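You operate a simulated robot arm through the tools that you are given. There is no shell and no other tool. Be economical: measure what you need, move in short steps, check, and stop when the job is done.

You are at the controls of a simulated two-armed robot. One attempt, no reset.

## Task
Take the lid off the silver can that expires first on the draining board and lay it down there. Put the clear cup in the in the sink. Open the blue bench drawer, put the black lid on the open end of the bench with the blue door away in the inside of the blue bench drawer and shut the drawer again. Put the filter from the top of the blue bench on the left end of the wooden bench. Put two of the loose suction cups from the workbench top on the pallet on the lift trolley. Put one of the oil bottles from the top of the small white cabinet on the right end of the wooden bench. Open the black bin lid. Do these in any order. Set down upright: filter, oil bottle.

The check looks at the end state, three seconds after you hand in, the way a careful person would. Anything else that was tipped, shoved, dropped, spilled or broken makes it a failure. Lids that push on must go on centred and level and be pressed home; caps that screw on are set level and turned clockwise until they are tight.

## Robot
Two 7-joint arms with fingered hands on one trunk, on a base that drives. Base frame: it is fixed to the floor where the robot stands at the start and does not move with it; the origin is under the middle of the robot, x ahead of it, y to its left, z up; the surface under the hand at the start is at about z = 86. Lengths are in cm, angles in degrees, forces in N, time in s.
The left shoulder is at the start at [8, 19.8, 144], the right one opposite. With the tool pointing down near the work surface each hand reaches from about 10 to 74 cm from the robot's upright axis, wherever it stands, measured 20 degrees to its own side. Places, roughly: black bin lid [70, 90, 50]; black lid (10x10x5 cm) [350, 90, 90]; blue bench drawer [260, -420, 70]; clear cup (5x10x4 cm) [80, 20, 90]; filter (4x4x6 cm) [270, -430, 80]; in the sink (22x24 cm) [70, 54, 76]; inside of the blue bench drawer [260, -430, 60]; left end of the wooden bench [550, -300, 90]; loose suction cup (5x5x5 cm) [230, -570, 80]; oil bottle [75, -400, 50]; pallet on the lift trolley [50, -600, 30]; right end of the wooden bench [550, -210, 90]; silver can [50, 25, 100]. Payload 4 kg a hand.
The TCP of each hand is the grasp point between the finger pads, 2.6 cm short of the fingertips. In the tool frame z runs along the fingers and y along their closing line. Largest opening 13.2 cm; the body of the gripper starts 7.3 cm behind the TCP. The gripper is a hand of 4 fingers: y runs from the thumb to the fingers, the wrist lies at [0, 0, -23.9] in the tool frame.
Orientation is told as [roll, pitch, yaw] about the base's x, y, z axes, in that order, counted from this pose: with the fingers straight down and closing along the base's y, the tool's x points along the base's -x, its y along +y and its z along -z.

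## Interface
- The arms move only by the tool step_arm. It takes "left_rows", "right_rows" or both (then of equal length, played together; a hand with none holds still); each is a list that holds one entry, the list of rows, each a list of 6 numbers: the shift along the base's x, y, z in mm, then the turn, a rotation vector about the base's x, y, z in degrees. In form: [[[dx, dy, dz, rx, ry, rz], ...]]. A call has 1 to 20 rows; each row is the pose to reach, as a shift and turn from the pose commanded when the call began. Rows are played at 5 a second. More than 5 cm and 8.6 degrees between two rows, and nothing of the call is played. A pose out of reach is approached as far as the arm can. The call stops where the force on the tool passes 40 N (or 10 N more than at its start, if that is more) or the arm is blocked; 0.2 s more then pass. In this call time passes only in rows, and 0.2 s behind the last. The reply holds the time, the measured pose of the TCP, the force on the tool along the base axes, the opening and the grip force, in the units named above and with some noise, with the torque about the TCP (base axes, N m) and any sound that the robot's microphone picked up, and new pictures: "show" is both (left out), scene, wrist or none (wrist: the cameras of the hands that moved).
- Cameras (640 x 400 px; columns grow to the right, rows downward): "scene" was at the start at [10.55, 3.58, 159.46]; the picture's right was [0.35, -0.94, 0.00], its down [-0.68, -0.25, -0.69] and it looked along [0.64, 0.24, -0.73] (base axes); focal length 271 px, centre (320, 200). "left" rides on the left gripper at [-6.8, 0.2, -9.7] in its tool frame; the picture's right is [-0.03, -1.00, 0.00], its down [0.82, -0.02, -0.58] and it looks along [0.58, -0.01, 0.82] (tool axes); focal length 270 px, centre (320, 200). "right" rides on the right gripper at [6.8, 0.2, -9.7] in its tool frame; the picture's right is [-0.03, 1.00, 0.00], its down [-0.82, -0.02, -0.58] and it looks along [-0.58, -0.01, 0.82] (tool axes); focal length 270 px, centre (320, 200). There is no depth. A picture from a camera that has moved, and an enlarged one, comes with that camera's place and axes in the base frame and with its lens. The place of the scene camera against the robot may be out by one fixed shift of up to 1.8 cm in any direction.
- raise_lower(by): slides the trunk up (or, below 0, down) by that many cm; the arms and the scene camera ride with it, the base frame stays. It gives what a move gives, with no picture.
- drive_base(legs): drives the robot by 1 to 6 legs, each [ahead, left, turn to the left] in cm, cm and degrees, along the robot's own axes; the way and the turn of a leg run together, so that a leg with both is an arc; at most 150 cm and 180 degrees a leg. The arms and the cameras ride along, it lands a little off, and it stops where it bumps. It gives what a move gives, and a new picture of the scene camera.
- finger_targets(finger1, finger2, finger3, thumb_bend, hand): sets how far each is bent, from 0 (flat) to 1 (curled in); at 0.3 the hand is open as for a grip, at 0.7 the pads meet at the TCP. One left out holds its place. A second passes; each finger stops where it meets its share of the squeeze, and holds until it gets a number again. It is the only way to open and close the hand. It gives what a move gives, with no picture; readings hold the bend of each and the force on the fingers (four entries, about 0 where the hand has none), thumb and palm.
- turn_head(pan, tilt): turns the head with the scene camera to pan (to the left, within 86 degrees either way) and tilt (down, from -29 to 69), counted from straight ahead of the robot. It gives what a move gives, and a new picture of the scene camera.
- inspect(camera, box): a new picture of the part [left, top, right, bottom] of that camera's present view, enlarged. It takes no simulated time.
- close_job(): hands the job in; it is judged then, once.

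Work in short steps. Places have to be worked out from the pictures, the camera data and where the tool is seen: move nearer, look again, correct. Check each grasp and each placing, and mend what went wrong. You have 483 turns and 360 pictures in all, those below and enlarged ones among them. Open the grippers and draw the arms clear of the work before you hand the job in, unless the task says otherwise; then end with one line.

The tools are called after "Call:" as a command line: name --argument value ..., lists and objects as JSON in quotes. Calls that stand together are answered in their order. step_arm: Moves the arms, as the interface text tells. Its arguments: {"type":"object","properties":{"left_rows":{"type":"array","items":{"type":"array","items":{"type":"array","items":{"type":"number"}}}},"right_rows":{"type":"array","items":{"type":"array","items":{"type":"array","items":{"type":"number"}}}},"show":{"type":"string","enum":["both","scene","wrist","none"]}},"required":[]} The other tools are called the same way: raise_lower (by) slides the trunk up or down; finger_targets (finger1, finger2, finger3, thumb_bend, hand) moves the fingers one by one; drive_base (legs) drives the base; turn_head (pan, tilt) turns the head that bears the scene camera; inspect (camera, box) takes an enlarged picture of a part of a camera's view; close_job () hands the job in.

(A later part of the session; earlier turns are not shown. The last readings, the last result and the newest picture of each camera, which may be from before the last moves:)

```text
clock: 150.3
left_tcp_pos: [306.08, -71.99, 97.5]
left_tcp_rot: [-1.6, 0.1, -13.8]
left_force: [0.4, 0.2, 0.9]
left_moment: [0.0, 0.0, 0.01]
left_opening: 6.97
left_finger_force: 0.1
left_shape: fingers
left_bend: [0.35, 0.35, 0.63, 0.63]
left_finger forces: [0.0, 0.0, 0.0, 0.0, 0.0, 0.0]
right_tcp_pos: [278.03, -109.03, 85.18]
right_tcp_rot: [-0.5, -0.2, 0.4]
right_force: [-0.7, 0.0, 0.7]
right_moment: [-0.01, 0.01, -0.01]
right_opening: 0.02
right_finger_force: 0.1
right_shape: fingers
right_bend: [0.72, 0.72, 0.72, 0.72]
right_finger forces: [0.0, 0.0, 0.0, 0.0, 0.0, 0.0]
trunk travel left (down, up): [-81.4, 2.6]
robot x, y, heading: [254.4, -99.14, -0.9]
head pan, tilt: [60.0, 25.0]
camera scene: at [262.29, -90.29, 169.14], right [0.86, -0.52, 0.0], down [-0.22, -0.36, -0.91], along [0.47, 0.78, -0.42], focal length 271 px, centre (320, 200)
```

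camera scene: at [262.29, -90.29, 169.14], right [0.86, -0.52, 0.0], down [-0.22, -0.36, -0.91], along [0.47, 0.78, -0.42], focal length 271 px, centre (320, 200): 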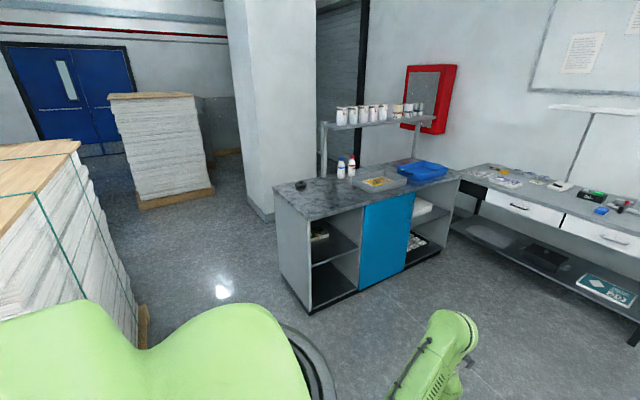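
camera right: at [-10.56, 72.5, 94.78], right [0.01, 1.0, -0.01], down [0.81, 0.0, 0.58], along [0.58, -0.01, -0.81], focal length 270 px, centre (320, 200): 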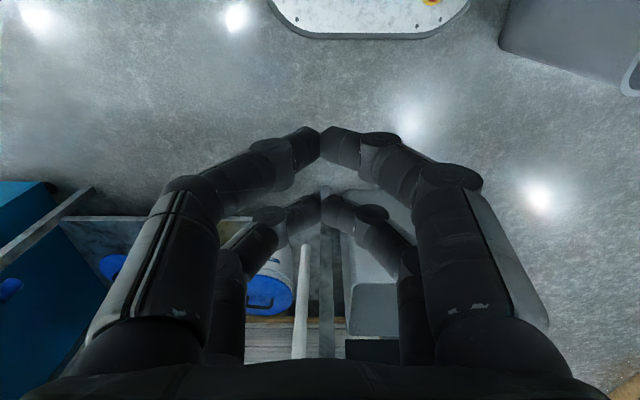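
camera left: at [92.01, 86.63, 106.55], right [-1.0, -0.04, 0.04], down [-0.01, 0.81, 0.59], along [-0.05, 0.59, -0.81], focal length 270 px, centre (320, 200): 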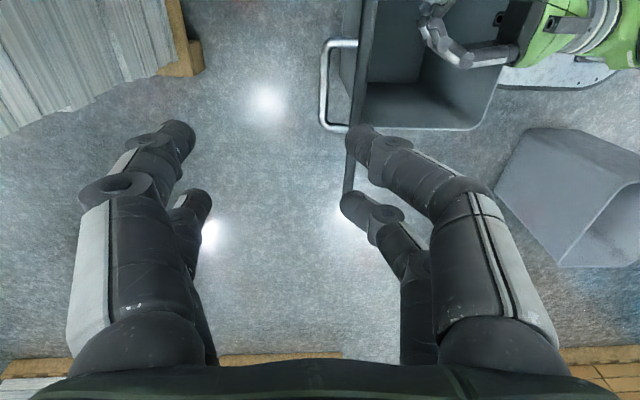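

The black lid is at about [352, 87] on the left (open) end of the bench (x 334–480, y 40–95). I drive to stand left of that end, facing it.

Call:
drive_base --legs '[[24, 0, 0.9], [0, 80, 0], [0, 96, 0]]'

Call:
turn_head --pan 5 --tilt 45

```text
clock: 160.5
left_tcp_pos: [327.47, 104.86, 97.44]
left_tcp_rot: [-1.4, 0.0, -11.7]
left_force: [0.9, -0.6, 1.4]
left_moment: [0.0, -0.03, -0.01]
left_opening: 6.93
left_finger_force: 0.0
left_shape: fingers
left_bend: [0.35, 0.35, 0.63, 0.63]
left_finger forces: [0.1, 0.0, 0.1, 0.1, 0.0, 0.0]
right_tcp_pos: [300.83, 66.76, 85.11]
right_tcp_rot: [-0.5, -0.3, 2.5]
right_force: [-1.0, 0.1, -0.3]
right_moment: [0.02, 0.01, 0.0]
right_opening: 0.0
right_finger_force: 0.1
right_shape: fingers
right_bend: [0.72, 0.72, 0.72, 0.72]
right_finger forces: [0.0, 0.0, 0.0, 0.0, 0.0, 0.0]
trunk travel left (down, up): [-81.4, 2.6]
robot x, y, heading: [276.73, 76.16, 0.9]
head pan, tilt: [60.0, 25.0]
camera scene: at [284.43, 84.86, 169.15], right [0.88, -0.48, 0.0], down [-0.2, -0.37, -0.91], along [0.44, 0.79, -0.42], focal length 271 px, centre (320, 200)
```

scene: 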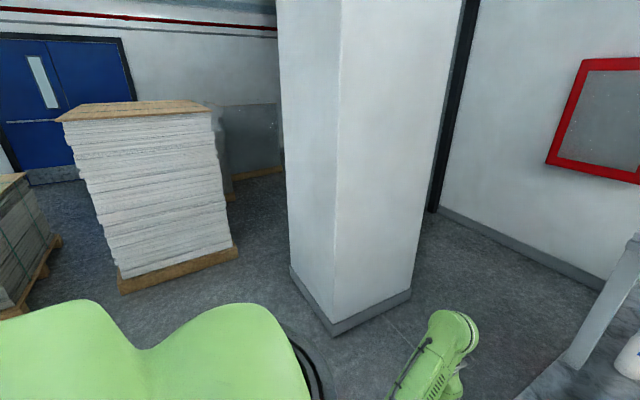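

```text
clock: 161.7
left_tcp_pos: [327.55, 104.81, 97.44]
left_tcp_rot: [-1.7, 0.0, -11.8]
left_force: [0.2, 0.0, 0.4]
left_moment: [0.0, 0.01, 0.01]
left_opening: 6.96
left_finger_force: 0.0
left_shape: fingers
left_bend: [0.35, 0.35, 0.63, 0.63]
left_finger forces: [0.0, 0.0, 0.1, 0.1, 0.1, 0.0]
right_tcp_pos: [300.84, 66.8, 85.18]
right_tcp_rot: [-0.7, -0.3, 2.5]
right_force: [0.4, 0.1, -0.6]
right_moment: [0.06, 0.01, -0.04]
right_opening: 0.0
right_finger_force: 0.0
right_shape: fingers
right_bend: [0.72, 0.72, 0.72, 0.72]
right_finger forces: [0.0, 0.0, 0.0, 0.0, 0.1, 0.0]
trunk travel left (down, up): [-81.4, 2.6]
robot x, y, heading: [277.35, 75.98, 1.1]
head pan, tilt: [5.0, 45.0]
camera scene: at [288.06, 77.79, 166.08], right [0.11, -0.99, 0.0], down [-0.7, -0.08, -0.71], along [0.7, 0.08, -0.71], focal length 271 px, centre (320, 200)
```

scene: 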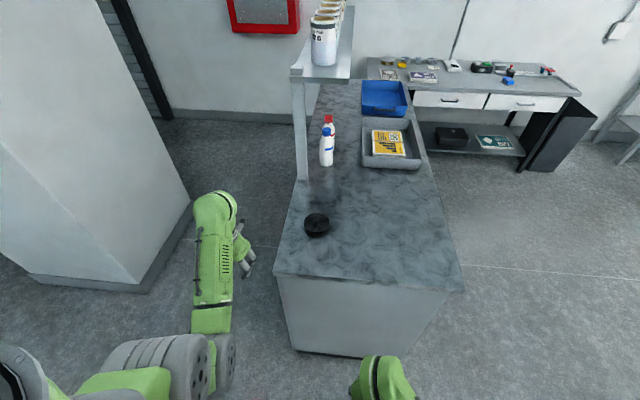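

The black lid is at [352, 86]. Open the left hand fully, level it, and drive 13 cm closer.

Call:
finger_targets --hand "left" --finger1 0.3 --finger2 0.3 --finger3 0.3 --thumb_bend 0.3

Call:
drive_base --legs '[[13, 0, -1]]'

Call:
step_arm --left_rows '[[[10, -20, 20, 1, 0, 5], [20, -50, 50, 1, 0, 9], [25, -85, 70, 1, 0, 12], [30, -120, 70, 1, 0, 12], [35, -150, 70, 1, 0, 12], [50, -180, 70, 1, 0, 12]]]'

```text
clock: 162.7
left_tcp_pos: [327.54, 104.82, 97.45]
left_tcp_rot: [-1.6, 0.0, -11.6]
left_force: [-0.9, -0.2, -0.7]
left_moment: [-0.03, 0.01, 0.03]
left_opening: 13.24
left_finger_force: 0.1
left_shape: fingers
left_bend: [0.3, 0.3, 0.3, 0.3]
left_finger forces: [0.0, 0.0, 0.0, 0.0, 0.0, 0.1]
right_tcp_pos: [300.8, 66.78, 85.07]
right_tcp_rot: [-0.5, -0.3, 2.5]
right_force: [-0.1, 0.5, 0.6]
right_moment: [0.0, 0.01, 0.01]
right_opening: 0.0
right_finger_force: 0.0
right_shape: fingers
right_bend: [0.72, 0.72, 0.72, 0.72]
right_finger forces: [0.0, 0.1, 0.0, 0.1, 0.0, 0.1]
trunk travel left (down, up): [-81.4, 2.6]
robot x, y, heading: [277.18, 76.02, 1.0]
head pan, tilt: [5.0, 45.0]
```

```text
clock: 164.0
left_tcp_pos: [340.5, 104.12, 97.65]
left_tcp_rot: [-1.6, -0.1, -12.7]
left_force: [-0.7, -0.4, -0.9]
left_moment: [-0.02, 0.02, 0.01]
left_opening: 13.25
left_finger_force: 0.0
left_shape: fingers
left_bend: [0.3, 0.3, 0.3, 0.3]
left_finger forces: [0.0, 0.0, 0.0, 0.0, 0.1, 0.0]
right_tcp_pos: [313.35, 66.52, 85.26]
right_tcp_rot: [-0.5, -0.5, 1.6]
right_force: [0.0, 0.0, 0.3]
right_moment: [-0.02, -0.04, 0.06]
right_opening: 0.0
right_finger_force: 0.2
right_shape: fingers
right_bend: [0.72, 0.72, 0.72, 0.72]
right_finger forces: [0.0, 0.0, 0.0, 0.0, 0.0, 0.1]
trunk travel left (down, up): [-81.4, 2.6]
robot x, y, heading: [289.69, 75.84, 0.3]
head pan, tilt: [5.0, 45.0]
camera scene: at [300.4, 77.77, 166.12], right [0.09, -1.0, 0.0], down [-0.7, -0.06, -0.71], along [0.71, 0.06, -0.7], focal length 271 px, centre (320, 200)
```

scene: 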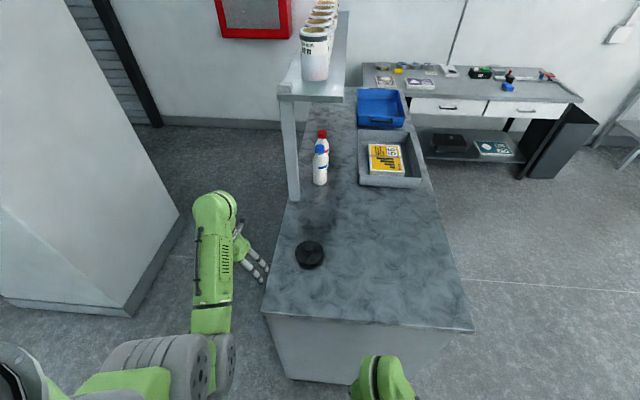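

```text
clock: 165.4
left_tcp_pos: [343.76, 109.45, 99.97]
left_tcp_rot: [-0.1, 0.1, -7.1]
left_force: [0.7, 0.8, -0.6]
left_moment: [-0.01, 0.04, -0.01]
left_opening: 13.28
left_finger_force: 0.1
left_shape: fingers
left_bend: [0.3, 0.3, 0.3, 0.3]
left_finger forces: [0.0, 0.0, 0.1, 0.1, 0.1, 0.1]
left hand out of reach, approached as far as the arm can: row 1, 2, 3, 4, 5, 6
right_tcp_pos: [313.5, 66.5, 85.06]
right_tcp_rot: [-0.6, -0.2, 1.6]
right_force: [-0.6, -0.3, -0.3]
right_moment: [-0.02, -0.01, -0.01]
right_opening: 0.01
right_finger_force: 0.1
right_shape: fingers
right_bend: [0.72, 0.72, 0.72, 0.72]
right_finger forces: [0.1, 0.0, 0.0, 0.0, 0.0, 0.1]
trunk travel left (down, up): [-81.4, 2.6]
robot x, y, heading: [290.05, 76.24, -0.0]
head pan, tilt: [5.0, 45.0]
camera scene: at [300.92, 77.72, 166.08], right [0.09, -1.0, 0.0], down [-0.7, -0.06, -0.71], along [0.7, 0.06, -0.71], focal length 271 px, centre (320, 200)
camera left: at [350.64, 108.87, 109.56], right [-0.1, -1.0, 0.0], down [-0.81, 0.08, 0.58], along [-0.58, 0.06, -0.81], focal length 270 px, centre (320, 200)
```

scene: 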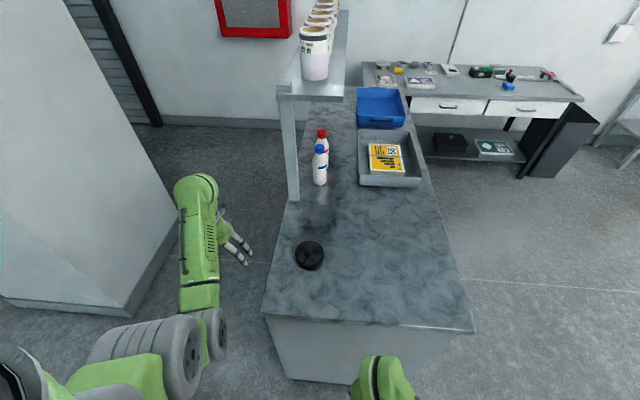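
left: 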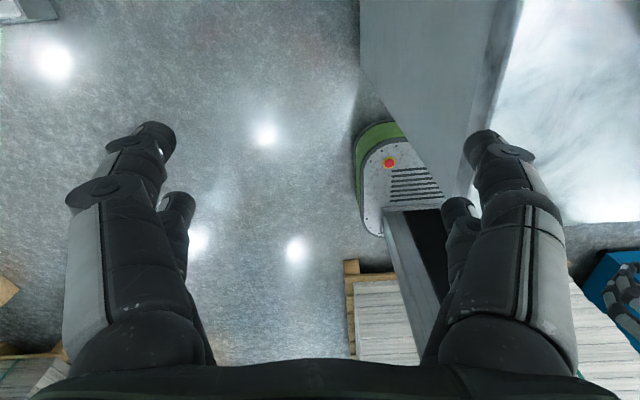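

Stuck at a limit with this posture; I try moving inward without raising and with no yaw change.

Call:
step_arm --left_rows '[[[10, -10, -10, 0, 0, -5], [20, -30, -10, 0, 0, -10], [25, -60, -10, 0, 0, -15], [30, -90, -10, 0, 0, -15], [40, -130, -5, 0, 0, -15], [50, -170, 0, 0, 0, -15], [60, -210, 0, 0, 0, -15]]]'

```text
clock: 167.0
left_tcp_pos: [346.58, 96.93, 100.49]
left_tcp_rot: [-0.1, 0.2, -22.4]
left_force: [0.2, -0.7, -0.3]
left_moment: [-0.02, -0.03, 0.0]
left_opening: 13.31
left_finger_force: 0.0
left_shape: fingers
left_bend: [0.3, 0.3, 0.3, 0.3]
left_finger forces: [0.1, 0.0, 0.1, 0.0, 0.0, 0.0]
left hand out of reach, approached as far as the arm can: row 5, 6, 7
right_tcp_pos: [313.58, 66.53, 85.19]
right_tcp_rot: [-0.6, -0.3, 1.6]
right_force: [-0.3, 0.3, 0.0]
right_moment: [-0.02, -0.01, 0.02]
right_opening: 0.01
right_finger_force: 0.0
right_shape: fingers
right_bend: [0.72, 0.72, 0.72, 0.72]
right_finger forces: [0.0, 0.0, 0.0, 0.0, 0.1, 0.0]
trunk travel left (down, up): [-81.4, 2.6]
robot x, y, heading: [289.9, 76.04, 0.2]
head pan, tilt: [5.0, 45.0]
camera scene: at [300.93, 77.9, 166.08], right [0.09, -1.0, 0.0], down [-0.7, -0.06, -0.71], along [0.7, 0.06, -0.71], focal length 271 px, centre (320, 200)
camera left: at [353.13, 94.54, 110.05], right [-0.36, -0.93, 0.0], down [-0.76, 0.29, 0.58], along [-0.54, 0.21, -0.81], focal length 270 px, centre (320, 200)
```

scene: 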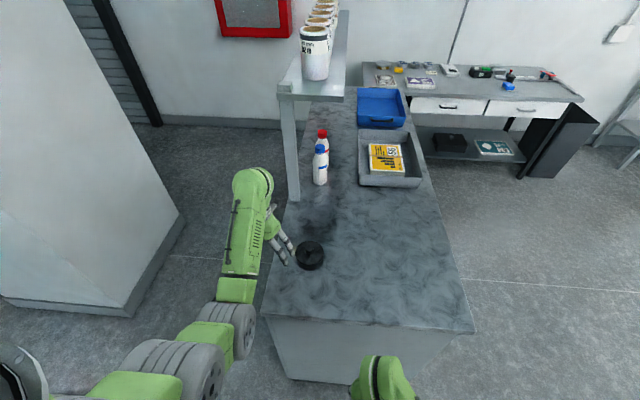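
left: 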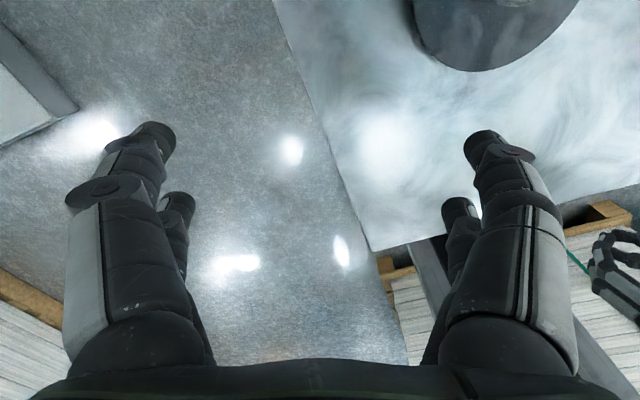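

More negative yaw lets the left hand reach further inward; the lid is round, so I take yaw about -75.

Call:
step_arm --left_rows '[[[0, 0, 0, 0, 0, -8], [0, 0, 0, 0, 0, -16], [5, -10, 0, 0, 0, -24], [10, -25, 0, 0, 0, -32], [20, -40, 0, 0, 0, -40], [30, -60, 0, 0, 0, -48], [40, -80, 0, 0, 0, -53], [50, -105, 0, 0, 0, -55]]]'

```text
clock: 168.8
left_tcp_pos: [351.33, 85.75, 100.36]
left_tcp_rot: [-0.1, 0.2, -77.0]
left_force: [-0.8, -0.3, -1.1]
left_moment: [0.0, 0.0, 0.0]
left_opening: 13.32
left_finger_force: 0.1
left_shape: fingers
left_bend: [0.3, 0.3, 0.3, 0.3]
left_finger forces: [0.0, 0.0, 0.1, 0.0, 0.0, 0.0]
right_tcp_pos: [313.53, 66.43, 85.05]
right_tcp_rot: [-0.5, -0.2, 1.6]
right_force: [0.1, -0.1, -0.1]
right_moment: [0.0, 0.01, -0.01]
right_opening: 0.03
right_finger_force: 0.1
right_shape: fingers
right_bend: [0.72, 0.72, 0.72, 0.72]
right_finger forces: [0.1, 0.0, 0.0, 0.0, 0.0, 0.0]
trunk travel left (down, up): [-81.4, 2.6]
robot x, y, heading: [289.71, 76.01, -0.0]
head pan, tilt: [5.0, 45.0]
camera scene: at [300.99, 77.65, 166.07], right [0.09, -1.0, 0.0], down [-0.7, -0.06, -0.71], along [0.7, 0.06, -0.71], focal length 271 px, centre (320, 200)
camera left: at [353.2, 79.2, 109.94], right [-0.97, -0.25, 0.0], down [-0.2, 0.79, 0.58], along [-0.15, 0.56, -0.81], focal length 270 px, centre (320, 200)
```

scene: 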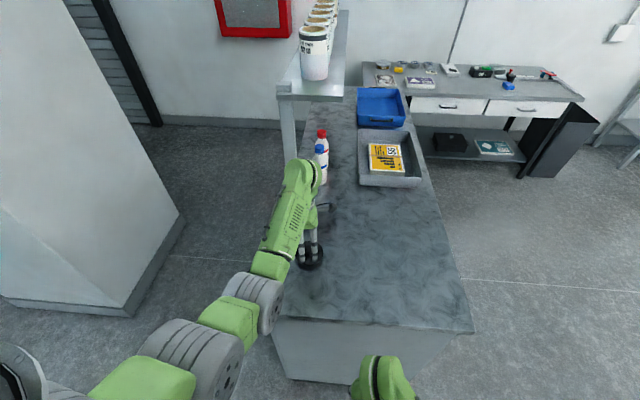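
left: 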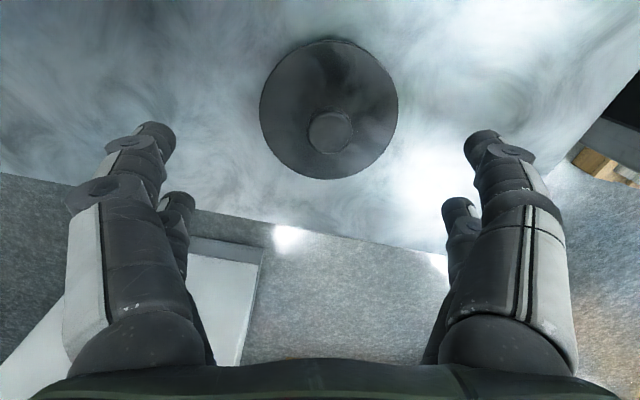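

A disc ~10.9 cm with a knob. I take the knob with the camera-side finger pair: shift and pre-close.

Call:
finger_targets --hand "left" --finger1 0.55 --finger2 0.55 --finger3 0.55 --thumb_bend 0.55

Call:
step_arm --left_rows '[[[-7, 12, -10, 0, 0, 0], [-13, 23, -40, 0, 0, 0]]]' --show "wrist"

```text
clock: 169.8
left_tcp_pos: [351.41, 85.88, 100.39]
left_tcp_rot: [0.0, 0.1, -77.1]
left_force: [0.0, -0.8, 0.4]
left_moment: [0.01, 0.0, 0.0]
left_opening: 4.95
left_finger_force: 0.1
left_shape: fingers
left_bend: [0.55, 0.55, 0.55, 0.55]
left_finger forces: [0.0, 0.0, 0.0, 0.0, 0.0, 0.0]
right_tcp_pos: [313.44, 66.47, 85.03]
right_tcp_rot: [-0.6, -0.3, 1.6]
right_force: [-0.1, 1.0, 0.5]
right_moment: [-0.01, -0.02, 0.0]
right_opening: 0.0
right_finger_force: 0.1
right_shape: fingers
right_bend: [0.72, 0.72, 0.72, 0.72]
right_finger forces: [0.1, 0.1, 0.0, 0.1, 0.0, 0.1]
trunk travel left (down, up): [-81.4, 2.6]
robot x, y, heading: [289.91, 76.32, 0.2]
head pan, tilt: [5.0, 45.0]
```

```text
clock: 170.4
left_tcp_pos: [349.96, 88.23, 96.28]
left_tcp_rot: [-0.1, 0.2, -77.1]
left_force: [0.2, 1.2, -0.1]
left_moment: [-0.03, 0.0, -0.01]
left_opening: 4.94
left_finger_force: 0.1
left_shape: fingers
left_bend: [0.55, 0.55, 0.55, 0.55]
left_finger forces: [0.0, 0.0, 0.0, 0.0, 0.0, 0.0]
right_tcp_pos: [313.38, 66.49, 85.17]
right_tcp_rot: [-0.6, -0.3, 1.6]
right_force: [1.6, -1.2, -0.2]
right_moment: [-0.01, 0.0, -0.01]
right_opening: 0.03
right_finger_force: 0.0
right_shape: fingers
right_bend: [0.72, 0.72, 0.72, 0.72]
right_finger forces: [0.0, 0.0, 0.0, 0.1, 0.1, 0.1]
trunk travel left (down, up): [-81.4, 2.6]
robot x, y, heading: [289.88, 76.41, 0.0]
head pan, tilt: [5.0, 45.0]
camera left: at [351.85, 81.71, 105.84], right [-0.97, -0.25, 0.0], down [-0.2, 0.79, 0.58], along [-0.15, 0.56, -0.81], focal length 270 px, centre (320, 200)
```

left: 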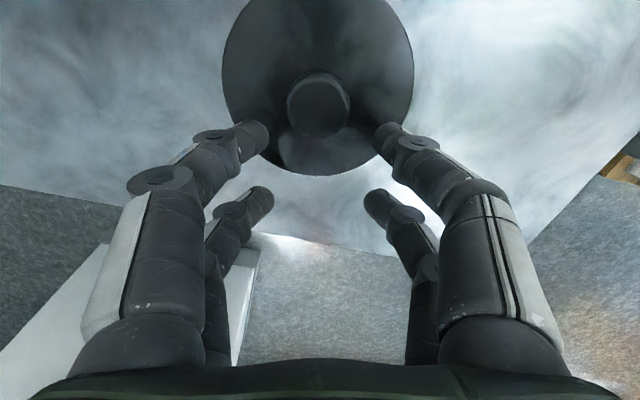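

Knob top is at about z 92, centre [350.9, 85.6]. Correct slightly, lower and close.

Call:
step_arm --left_rows '[[[3, -8, -12, 0, 0, 0], [3, -8, -24, 0, 0, 0], [3, -8, -33, 0, 0, 0]]]' --show "wrist"

Call:
finger_targets --hand "left" --finger1 0.75 --finger2 0.75 --finger3 0.75 --thumb_bend 0.75

```text
clock: 171.0
left_tcp_pos: [350.72, 87.33, 95.32]
left_tcp_rot: [1.2, -0.4, -76.9]
left_force: [-4.0, 1.0, 15.7]
left_moment: [-0.36, 0.48, -0.15]
left_opening: 5.1
left_finger_force: 8.0
left_shape: fingers
left_bend: [0.56, 0.55, 0.55, 0.55]
left_finger forces: [2.4, 0.0, 0.0, 0.2, 13.7, 0.1]
right_tcp_pos: [313.29, 66.52, 85.14]
right_tcp_rot: [-0.7, -0.4, 1.7]
right_force: [-0.5, -0.3, 0.3]
right_moment: [0.01, 0.0, 0.03]
right_opening: 0.0
right_finger_force: 0.1
right_shape: fingers
right_bend: [0.72, 0.72, 0.72, 0.72]
right_finger forces: [0.2, 0.0, 0.0, 0.1, 0.0, 0.1]
trunk travel left (down, up): [-81.4, 2.6]
robot x, y, heading: [289.42, 76.38, 0.3]
head pan, tilt: [5.0, 45.0]
stopped in row 2 (left hand): the force on the tool passed its limit at 46 N (the readings are from after the stop); the commanded pose is now the measured one
camera left: at [352.37, 80.8, 105.01], right [-0.97, -0.25, -0.02], down [-0.22, 0.79, 0.57], along [-0.13, 0.56, -0.82], focal length 270 px, centre (320, 200)
```

left: 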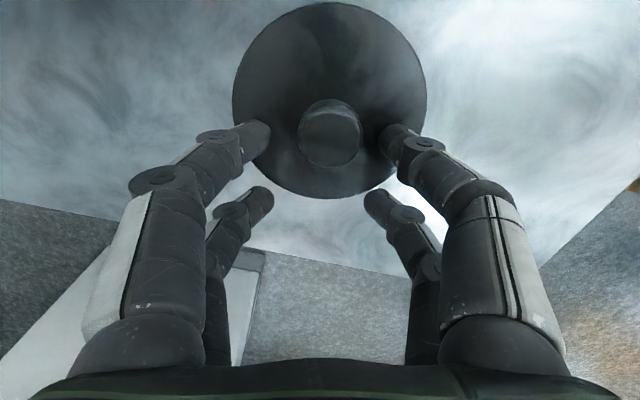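

```text
clock: 172.0
left_tcp_pos: [350.84, 87.26, 94.95]
left_tcp_rot: [1.0, -0.2, -77.0]
left_force: [-1.4, 0.3, 4.3]
left_moment: [-0.04, -0.06, -0.04]
left_opening: 1.7
left_finger_force: 11.2
left_shape: fingers
left_bend: [0.69, 0.73, 0.73, 0.69]
left_finger forces: [11.4, 0.0, 0.1, 0.0, 11.0, 0.0]
right_tcp_pos: [313.55, 66.4, 85.07]
right_tcp_rot: [-0.6, -0.3, 1.6]
right_force: [0.2, 0.0, 0.0]
right_moment: [0.0, 0.04, 0.05]
right_opening: 0.01
right_finger_force: 0.2
right_shape: fingers
right_bend: [0.72, 0.72, 0.72, 0.72]
right_finger forces: [0.1, 0.1, 0.0, 0.1, 0.1, 0.1]
trunk travel left (down, up): [-81.4, 2.6]
robot x, y, heading: [289.63, 76.29, -0.0]
head pan, tilt: [5.0, 45.0]
```

Gripped (11 N). Lift and check.

Call:
step_arm --left_rows '[[[0, 0, 15, 0, 0, 0], [0, 0, 40, 0, 0, 0], [0, 0, 70, 0, 0, 0]]]'

```text
clock: 172.8
left_tcp_pos: [350.96, 87.1, 102.09]
left_tcp_rot: [1.0, -0.2, -77.0]
left_force: [-0.1, -0.3, -0.5]
left_moment: [0.01, 0.0, 0.0]
left_opening: 0.01
left_finger_force: 0.0
left_shape: fingers
left_bend: [0.71, 0.73, 0.73, 0.74]
left_finger forces: [0.0, 0.0, 0.1, 0.0, 0.0, 0.1]
right_tcp_pos: [313.52, 66.43, 85.13]
right_tcp_rot: [-0.6, -0.3, 1.7]
right_force: [0.2, 0.9, 0.2]
right_moment: [-0.03, -0.03, 0.03]
right_opening: 0.0
right_finger_force: 0.1
right_shape: fingers
right_bend: [0.72, 0.72, 0.72, 0.72]
right_finger forces: [0.0, 0.0, 0.0, 0.1, 0.0, 0.0]
trunk travel left (down, up): [-81.4, 2.6]
robot x, y, heading: [289.84, 76.3, -0.1]
head pan, tilt: [5.0, 45.0]
camera scene: at [300.9, 77.76, 166.08], right [0.09, -1.0, 0.0], down [-0.7, -0.06, -0.71], along [0.7, 0.06, -0.71], focal length 271 px, centre (320, 200)
camera left: at [352.6, 80.48, 111.78], right [-0.97, -0.25, -0.02], down [-0.21, 0.79, 0.57], along [-0.13, 0.56, -0.82], focal length 270 px, centre (320, 200)
```

scene: 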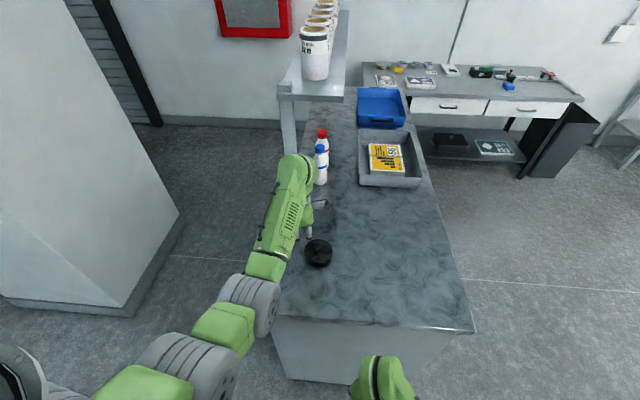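
left: 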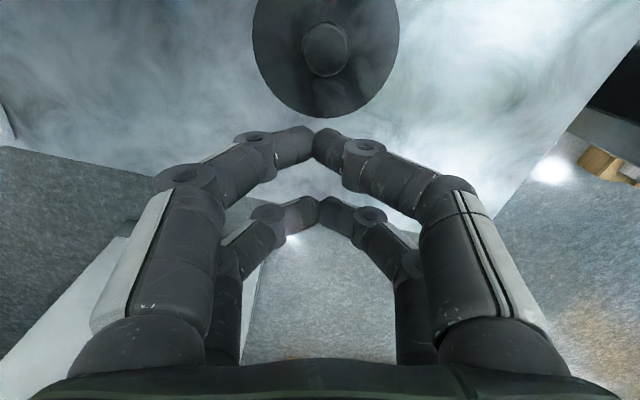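

It slipped: the pair was too far beyond the knob's centre and squeezed it out. The knob is now at ~[352.1, 82.4, 93.5]; I re-open and realign, checking at low height.

Call:
finger_targets --hand "left" --finger1 0.57 --finger2 0.57 --finger3 0.57 --thumb_bend 0.57

Call:
step_arm --left_rows '[[[4, -16, -10, 0, 0, 0], [8, -33, -34, -1, 0, 0]]]' --show "wrist"

```text
clock: 173.8
left_tcp_pos: [350.96, 87.11, 102.15]
left_tcp_rot: [0.7, -0.2, -77.0]
left_force: [-0.9, 0.0, 0.4]
left_moment: [-0.02, 0.01, 0.0]
left_opening: 4.48
left_finger_force: 0.1
left_shape: fingers
left_bend: [0.56, 0.56, 0.56, 0.56]
left_finger forces: [0.0, 0.0, 0.1, 0.0, 0.1, 0.0]
right_tcp_pos: [313.64, 66.45, 85.09]
right_tcp_rot: [-0.6, -0.1, 1.6]
right_force: [-0.2, -0.6, -0.6]
right_moment: [-0.03, -0.02, -0.01]
right_opening: 0.02
right_finger_force: 0.2
right_shape: fingers
right_bend: [0.72, 0.72, 0.72, 0.72]
right_finger forces: [0.0, 0.1, 0.0, 0.1, 0.0, 0.0]
trunk travel left (down, up): [-81.4, 2.6]
robot x, y, heading: [289.88, 76.07, 0.1]
head pan, tilt: [5.0, 45.0]
```

```text
clock: 174.4
left_tcp_pos: [351.89, 83.9, 98.68]
left_tcp_rot: [0.7, -1.1, -77.0]
left_force: [-0.4, -0.5, -0.8]
left_moment: [0.01, 0.01, 0.0]
left_opening: 4.48
left_finger_force: 0.0
left_shape: fingers
left_bend: [0.56, 0.56, 0.56, 0.56]
left_finger forces: [0.1, 0.0, 0.1, 0.0, 0.0, 0.0]
right_tcp_pos: [313.58, 66.46, 85.14]
right_tcp_rot: [-0.5, -0.2, 1.7]
right_force: [0.2, -0.2, -0.1]
right_moment: [0.01, 0.01, -0.02]
right_opening: 0.0
right_finger_force: 0.1
right_shape: fingers
right_bend: [0.72, 0.72, 0.72, 0.72]
right_finger forces: [0.0, 0.0, 0.0, 0.0, 0.1, 0.0]
trunk travel left (down, up): [-81.4, 2.6]
robot x, y, heading: [290.3, 76.3, 0.2]
head pan, tilt: [5.0, 45.0]
camera left: at [353.47, 77.45, 108.44], right [-0.97, -0.25, -0.01], down [-0.21, 0.8, 0.56], along [-0.13, 0.55, -0.83], focal length 270 px, centre (320, 200)
```

left: 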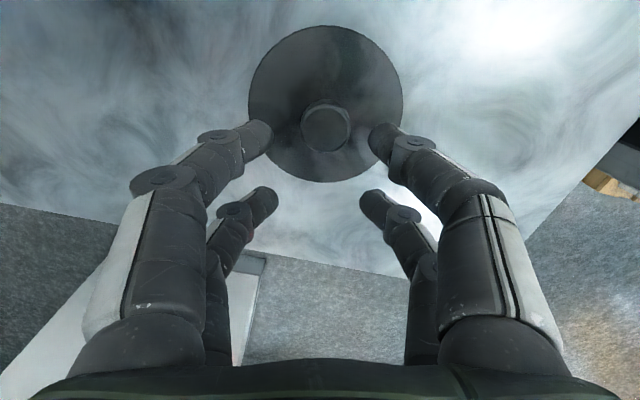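

Alignment looks right (knob top z≈94.1). Lower to 95.5 and close.

Call:
step_arm --left_rows '[[[1, -1, -15, 0, 0, 0], [1, -1, -26, 0, 0, 0], [1, -1, -31, 0, 0, 0]]]' --show "none"

Call:
finger_targets --hand "left" --finger1 0.75 --finger2 0.75 --finger3 0.75 --thumb_bend 0.75

Call:
inspect --camera "left" --box '[120, 0, 520, 250]'

```text
clock: 175.2
left_tcp_pos: [351.74, 83.86, 95.42]
left_tcp_rot: [0.6, -1.2, -76.9]
left_force: [-0.1, 0.5, 0.0]
left_moment: [0.0, 0.01, -0.02]
left_opening: 4.51
left_finger_force: 0.2
left_shape: fingers
left_bend: [0.56, 0.56, 0.56, 0.56]
left_finger forces: [0.0, 0.1, 0.4, 0.1, 0.0, 0.0]
right_tcp_pos: [313.58, 66.45, 85.06]
right_tcp_rot: [-0.6, -0.3, 1.5]
right_force: [0.1, -0.4, -0.4]
right_moment: [-0.03, 0.01, -0.03]
right_opening: 0.0
right_finger_force: 0.0
right_shape: fingers
right_bend: [0.72, 0.72, 0.72, 0.72]
right_finger forces: [0.0, 0.1, 0.1, 0.0, 0.0, 0.0]
trunk travel left (down, up): [-81.4, 2.6]
robot x, y, heading: [290.02, 76.27, -0.0]
head pan, tilt: [5.0, 45.0]
```

```text
clock: 176.2
left_tcp_pos: [351.85, 83.72, 95.54]
left_tcp_rot: [0.6, -1.2, -77.0]
left_force: [0.3, -0.1, 1.9]
left_moment: [-0.03, -0.02, -0.03]
left_opening: 2.24
left_finger_force: 9.2
left_shape: fingers
left_bend: [0.62, 0.73, 0.73, 0.68]
left_finger forces: [9.1, 0.1, 0.0, 0.0, 9.7, 0.0]
right_tcp_pos: [313.61, 66.59, 85.1]
right_tcp_rot: [-0.6, -0.4, 1.5]
right_force: [0.4, -0.9, 0.2]
right_moment: [-0.01, 0.02, 0.03]
right_opening: 0.0
right_finger_force: 0.1
right_shape: fingers
right_bend: [0.72, 0.72, 0.72, 0.72]
right_finger forces: [0.1, 0.0, 0.1, 0.1, 0.0, 0.1]
trunk travel left (down, up): [-81.4, 2.6]
robot x, y, heading: [289.87, 76.3, 0.1]
head pan, tilt: [5.0, 45.0]
```

```text
1.60 times, centred on (320, 125) of left
camera zoom: at [353.42, 77.4, 105.2], right [-0.97, -0.25, -0.01], down [-0.21, 0.8, 0.56], along [-0.13, 0.55, -0.83], focal length 432 px, centre (320, 320)
```

zoom: 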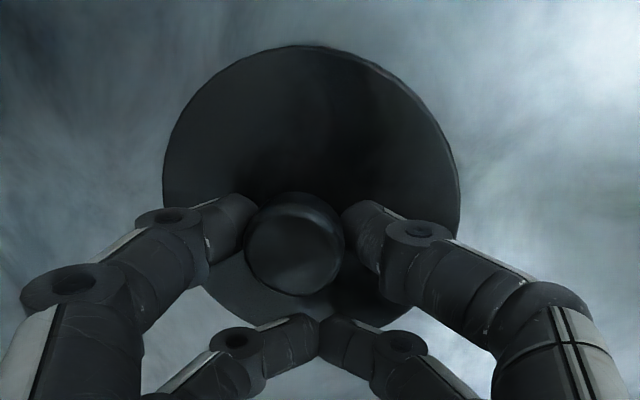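

Now the knob is held centrally, same readings as with the can lid. Lift.

Call:
step_arm --left_rows '[[[0, 0, 15, 0, 0, 0], [0, 0, 40, 0, 0, 0], [0, 0, 70, 0, 0, 0], [-10, 0, 80, 0, 0, 0]]]' --show "wrist"

```text
clock: 177.2
left_tcp_pos: [350.5, 83.74, 103.52]
left_tcp_rot: [0.5, -1.1, -77.0]
left_force: [-0.4, -0.2, -1.1]
left_moment: [-0.01, 0.0, 0.01]
left_opening: 2.22
left_finger_force: 8.9
left_shape: fingers
left_bend: [0.61, 0.73, 0.73, 0.68]
left_finger forces: [9.1, 0.0, 0.0, 0.0, 9.2, 0.0]
right_tcp_pos: [313.52, 66.5, 85.11]
right_tcp_rot: [-0.6, -0.3, 1.7]
right_force: [-0.2, 0.1, -1.2]
right_moment: [-0.01, 0.01, -0.02]
right_opening: 0.01
right_finger_force: 0.1
right_shape: fingers
right_bend: [0.72, 0.72, 0.72, 0.72]
right_finger forces: [0.0, 0.0, 0.0, 0.1, 0.0, 0.0]
trunk travel left (down, up): [-81.4, 2.6]
robot x, y, heading: [289.39, 76.65, 0.2]
head pan, tilt: [5.0, 45.0]
camera left: at [352.19, 77.41, 113.17], right [-0.97, -0.25, -0.01], down [-0.21, 0.8, 0.56], along [-0.13, 0.55, -0.83], focal length 270 px, centre (320, 200)
```

left: 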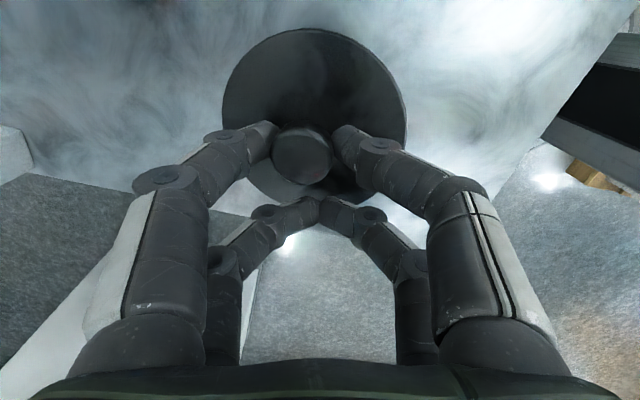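

Lid held. Back off and drive right into the open area, then look at the blue bench.

Call:
drive_base --legs '[[-14, 0, 0], [0, -140, 0], [0, -100, 0]]'

Call:
turn_head --pan -80 --tilt 25

```text
clock: 189.7
left_tcp_pos: [329.74, -154.73, 103.4]
left_tcp_rot: [0.6, -1.3, -80.4]
left_force: [0.5, 0.6, -1.0]
left_moment: [-0.02, 0.0, 0.02]
left_opening: 2.25
left_finger_force: 9.3
left_shape: fingers
left_bend: [0.61, 0.73, 0.73, 0.68]
left_finger forces: [9.2, 0.0, 0.0, 0.0, 9.1, 0.1]
right_tcp_pos: [291.86, -169.82, 85.09]
right_tcp_rot: [-0.7, -0.4, -1.7]
right_force: [0.0, -0.6, 0.5]
right_moment: [-0.02, 0.01, 0.01]
right_opening: 0.02
right_finger_force: 0.2
right_shape: fingers
right_bend: [0.72, 0.72, 0.72, 0.72]
right_finger forces: [0.0, 0.0, 0.0, 0.0, 0.1, 0.0]
trunk travel left (down, up): [-81.4, 2.6]
robot x, y, heading: [268.58, -158.51, -3.0]
head pan, tilt: [5.0, 45.0]
camera scene: at [279.85, -157.8, 166.08], right [0.03, -1.0, 0.0], down [-0.71, -0.02, -0.71], along [0.71, 0.02, -0.71], focal length 271 px, centre (320, 200)
```

scene: 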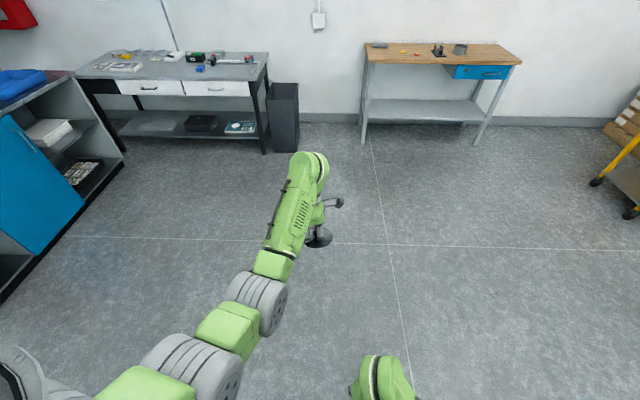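

```text
clock: 191.3
left_tcp_pos: [329.79, -154.91, 103.49]
left_tcp_rot: [0.6, -1.1, -80.3]
left_force: [0.8, -0.7, -1.4]
left_moment: [0.03, 0.02, 0.03]
left_opening: 2.28
left_finger_force: 9.4
left_shape: fingers
left_bend: [0.61, 0.73, 0.73, 0.68]
left_finger forces: [9.2, 0.0, 0.0, 0.1, 9.2, 0.0]
right_tcp_pos: [291.8, -169.93, 85.16]
right_tcp_rot: [-0.5, -0.3, -1.7]
right_force: [0.5, 0.3, 0.6]
right_moment: [-0.03, -0.01, 0.03]
right_opening: 0.0
right_finger_force: 0.0
right_shape: fingers
right_bend: [0.72, 0.72, 0.72, 0.72]
right_finger forces: [0.0, 0.0, 0.1, 0.0, 0.0, 0.0]
trunk travel left (down, up): [-81.4, 2.6]
robot x, y, heading: [268.35, -158.99, -3.3]
head pan, tilt: [-80.0, 25.0]
camera scene: at [272.82, -167.4, 169.13], right [-0.99, -0.12, 0.0], down [-0.05, 0.42, -0.91], along [0.11, -0.9, -0.42], focal length 271 px, centre (320, 200)
```

scene: 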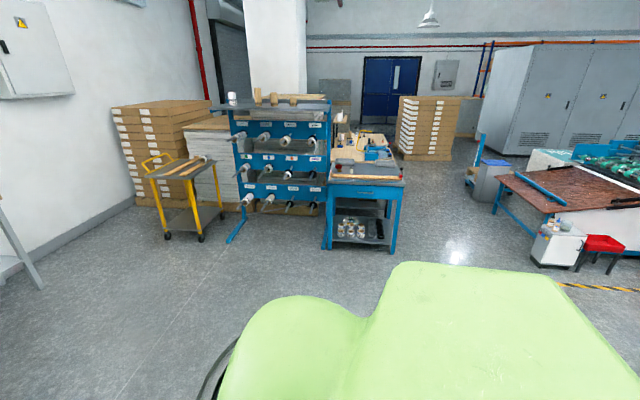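

The blue bench's drawer faces +y, near [260, -400]. Zoom.

Call:
inspect --camera "scene" --box '[300, 100, 440, 260]'

```text
2.50 times, centred on (370, 180) of scene
camera zoom: at [272.82, -167.4, 169.13], right [-0.99, -0.12, 0.0], down [-0.05, 0.42, -0.91], along [0.11, -0.9, -0.42], focal length 676 px, centre (195, 250)
```

zoom: 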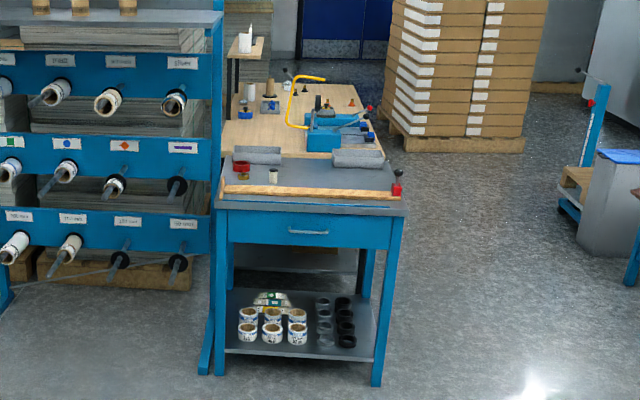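

Turn to face -y and drive up to the blue bench.

Call:
drive_base --legs '[[0, 0, -87], [100, -5, 0], [60, 0, 0]]'

Call:
turn_head --pan 0 --tilt 45

```text
clock: 203.2
left_tcp_pos: [266.01, -379.46, 103.53]
left_tcp_rot: [0.7, -1.2, -168.5]
left_force: [-0.2, -0.4, 0.7]
left_moment: [0.0, -0.02, 0.02]
left_opening: 2.23
left_finger_force: 8.4
left_shape: fingers
left_bend: [0.61, 0.73, 0.73, 0.68]
left_finger forces: [8.9, 0.1, 0.1, 0.0, 8.8, 0.1]
right_tcp_pos: [249.9, -341.9, 85.19]
right_tcp_rot: [-0.6, -0.3, -89.9]
right_force: [0.2, 0.3, 0.8]
right_moment: [0.0, 0.02, 0.02]
right_opening: 0.01
right_finger_force: 0.1
right_shape: fingers
right_bend: [0.72, 0.72, 0.72, 0.72]
right_finger forces: [0.1, 0.0, 0.0, 0.0, 0.0, 0.0]
trunk travel left (down, up): [-81.4, 2.6]
robot x, y, heading: [260.02, -318.47, -91.3]
head pan, tilt: [-80.0, 25.0]
camera scene: at [251.05, -321.97, 169.15], right [-0.15, 0.99, 0.0], down [0.42, 0.06, -0.91], along [-0.9, -0.14, -0.42], focal length 271 px, centre (320, 200)
```

scene: 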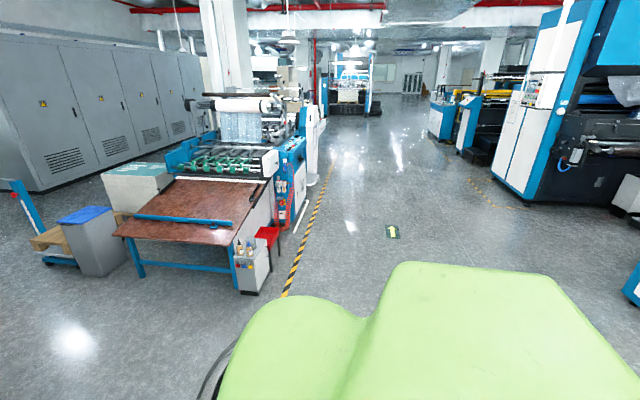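

```text
clock: 204.7
left_tcp_pos: [266.12, -379.47, 103.32]
left_tcp_rot: [0.5, -1.1, -168.6]
left_force: [-0.2, -0.3, -0.5]
left_moment: [0.0, -0.02, -0.02]
left_opening: 2.22
left_finger_force: 9.4
left_shape: fingers
left_bend: [0.61, 0.73, 0.73, 0.68]
left_finger forces: [9.0, 0.0, 0.0, 0.1, 8.8, 0.1]
right_tcp_pos: [249.75, -342.06, 85.07]
right_tcp_rot: [-0.7, -0.3, -89.9]
right_force: [0.3, -0.2, 0.2]
right_moment: [0.02, 0.02, -0.02]
right_opening: 0.0
right_finger_force: 0.2
right_shape: fingers
right_bend: [0.72, 0.72, 0.72, 0.72]
right_finger forces: [0.0, 0.1, 0.1, 0.1, 0.0, 0.0]
trunk travel left (down, up): [-81.4, 2.6]
robot x, y, heading: [260.49, -318.81, -91.4]
head pan, tilt: [0.0, 45.0]
camera scene: at [259.95, -329.02, 166.08], right [-1.0, 0.02, 0.0], down [0.02, 0.71, -0.71], along [-0.02, -0.71, -0.71], focal length 271 px, centre (320, 200)
```

scene: 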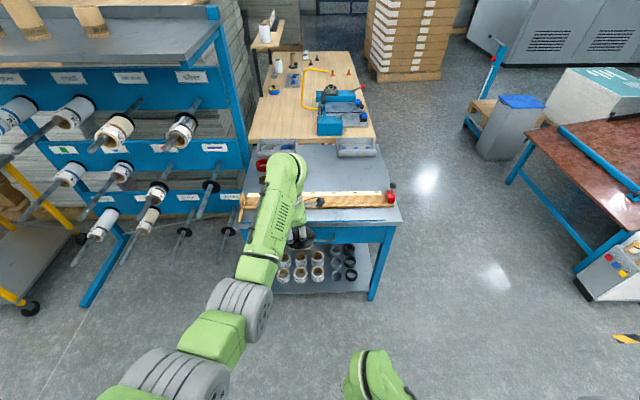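

Good view. The drawer handle is behind my left hand. I move the left hand with the lid aside to the left first, then lower the trunk.

Call:
step_arm --left_rows '[[[40, 20, 0, 0, 0, 0], [80, 40, 0, 0, 0, 0], [120, 60, 0, 0, 0, 0], [160, 80, 0, 0, 0, 0], [200, 100, 0, 0, 0, 0], [240, 120, 0, 0, 0, 0], [280, 140, 0, 0, 0, 0]]]'

```text
clock: 206.3
left_tcp_pos: [294.55, -365.51, 103.51]
left_tcp_rot: [0.6, -1.2, -168.5]
left_force: [0.0, 0.4, -0.5]
left_moment: [0.0, 0.0, 0.0]
left_opening: 2.19
left_finger_force: 9.3
left_shape: fingers
left_bend: [0.61, 0.73, 0.73, 0.67]
left_finger forces: [8.8, 0.0, 0.0, 0.0, 8.9, 0.0]
right_tcp_pos: [249.87, -341.99, 85.12]
right_tcp_rot: [-0.6, -0.3, -89.9]
right_force: [0.0, -0.6, 0.9]
right_moment: [-0.01, 0.04, 0.03]
right_opening: 0.01
right_finger_force: 0.1
right_shape: fingers
right_bend: [0.72, 0.72, 0.72, 0.72]
right_finger forces: [0.0, 0.0, 0.1, 0.0, 0.0, 0.0]
trunk travel left (down, up): [-81.4, 2.6]
robot x, y, heading: [260.13, -318.81, -91.3]
head pan, tilt: [0.0, 45.0]
camera scene: at [260.07, -328.87, 166.09], right [-1.0, 0.02, 0.0], down [0.02, 0.71, -0.71], along [-0.02, -0.71, -0.71], focal length 271 px, centre (320, 200)
camera left: at [288.08, -366.77, 113.25], right [-0.22, 0.97, -0.01], down [0.81, 0.19, 0.56], along [0.55, 0.12, -0.83], focal length 270 px, centre (320, 200)
```

scene: 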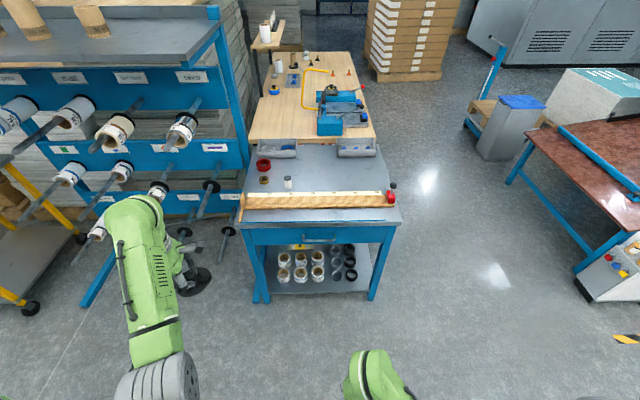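
left: 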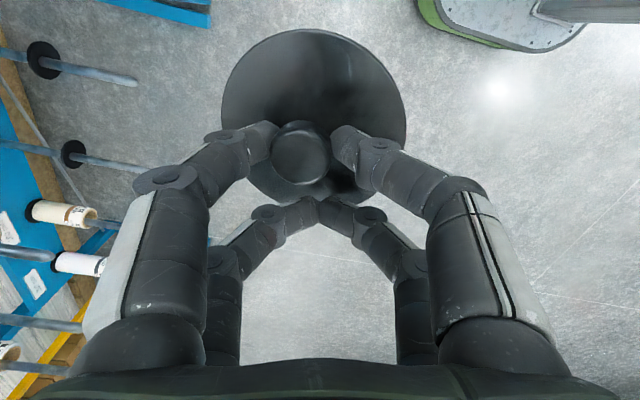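

Handle triangulates to about [258, -401, 70], the filter stands at [272, -423]. Lower the trunk, then turn the right hand to point forward.

Call:
raise_lower --by -35

Call:
step_arm --right_rows '[[[0, -33, 5, -8, 0, 0], [0, -66, 15, -16, 0, 0], [0, -97, 30, -24, 0, 0], [0, -127, 45, -32, 0, 0], [0, -154, 65, -40, 0, 0], [0, -178, 90, -48, 0, 0], [0, -198, 115, -56, 0, 0], [0, -215, 145, -64, 0, 0], [0, -227, 175, -72, 0, 0], [0, -235, 205, -80, 0, 0], [0, -239, 230, -88, 0, 0]]]'

```text
clock: 209.7
left_tcp_pos: [294.38, -365.57, 68.51]
left_tcp_rot: [0.7, -1.1, -168.5]
left_force: [0.3, -1.2, -0.1]
left_moment: [-0.03, 0.0, 0.04]
left_opening: 2.2
left_finger_force: 9.3
left_shape: fingers
left_bend: [0.61, 0.73, 0.73, 0.67]
left_finger forces: [8.9, 0.0, 0.0, 0.0, 8.9, 0.0]
right_tcp_pos: [249.8, -342.05, 50.04]
right_tcp_rot: [-0.6, -0.3, -90.0]
right_force: [-0.2, -0.6, 0.6]
right_moment: [-0.01, 0.02, 0.01]
right_opening: 0.01
right_finger_force: 0.0
right_shape: fingers
right_bend: [0.72, 0.72, 0.72, 0.72]
right_finger forces: [0.0, 0.1, 0.1, 0.0, 0.0, 0.0]
trunk travel left (down, up): [-46.4, 37.6]
robot x, y, heading: [260.11, -318.61, -91.6]
head pan, tilt: [0.0, 45.0]
```

```text
clock: 212.1
left_tcp_pos: [294.36, -365.52, 68.51]
left_tcp_rot: [0.6, -1.1, -168.4]
left_force: [0.0, 0.6, 0.3]
left_moment: [-0.02, 0.0, 0.0]
left_opening: 2.17
left_finger_force: 8.8
left_shape: fingers
left_bend: [0.61, 0.73, 0.73, 0.67]
left_finger forces: [9.0, 0.0, 0.0, 0.1, 8.9, 0.0]
right_tcp_pos: [249.88, -366.02, 73.28]
right_tcp_rot: [-4.7, -88.3, -85.7]
right_force: [1.1, -0.3, 0.5]
right_moment: [-0.02, 0.01, 0.0]
right_opening: 0.0
right_finger_force: 0.0
right_shape: fingers
right_bend: [0.72, 0.72, 0.72, 0.72]
right_finger forces: [0.0, 0.0, 0.0, 0.0, 0.1, 0.0]
trunk travel left (down, up): [-46.4, 37.6]
robot x, y, heading: [260.01, -318.46, -91.7]
head pan, tilt: [0.0, 45.0]
camera scene: at [259.97, -328.98, 131.08], right [-1.0, 0.02, 0.0], down [0.02, 0.71, -0.71], along [-0.02, -0.71, -0.71], focal length 271 px, centre (320, 200)
camera right: at [250.08, -356.22, 66.67], right [1.0, -0.01, 0.02], down [-0.01, 0.55, 0.83], along [-0.02, -0.83, 0.55], focal length 270 px, centre (320, 200)
```

scene: 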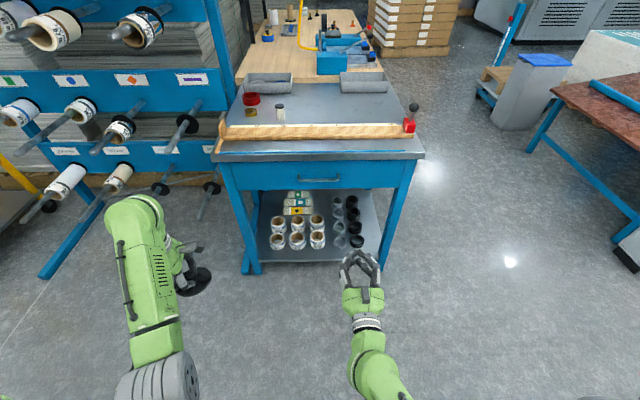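
right: 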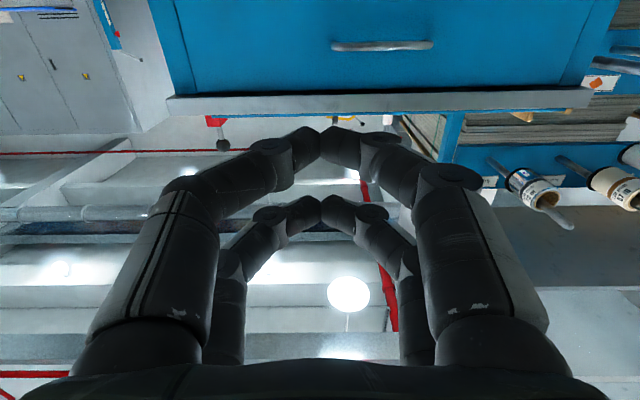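

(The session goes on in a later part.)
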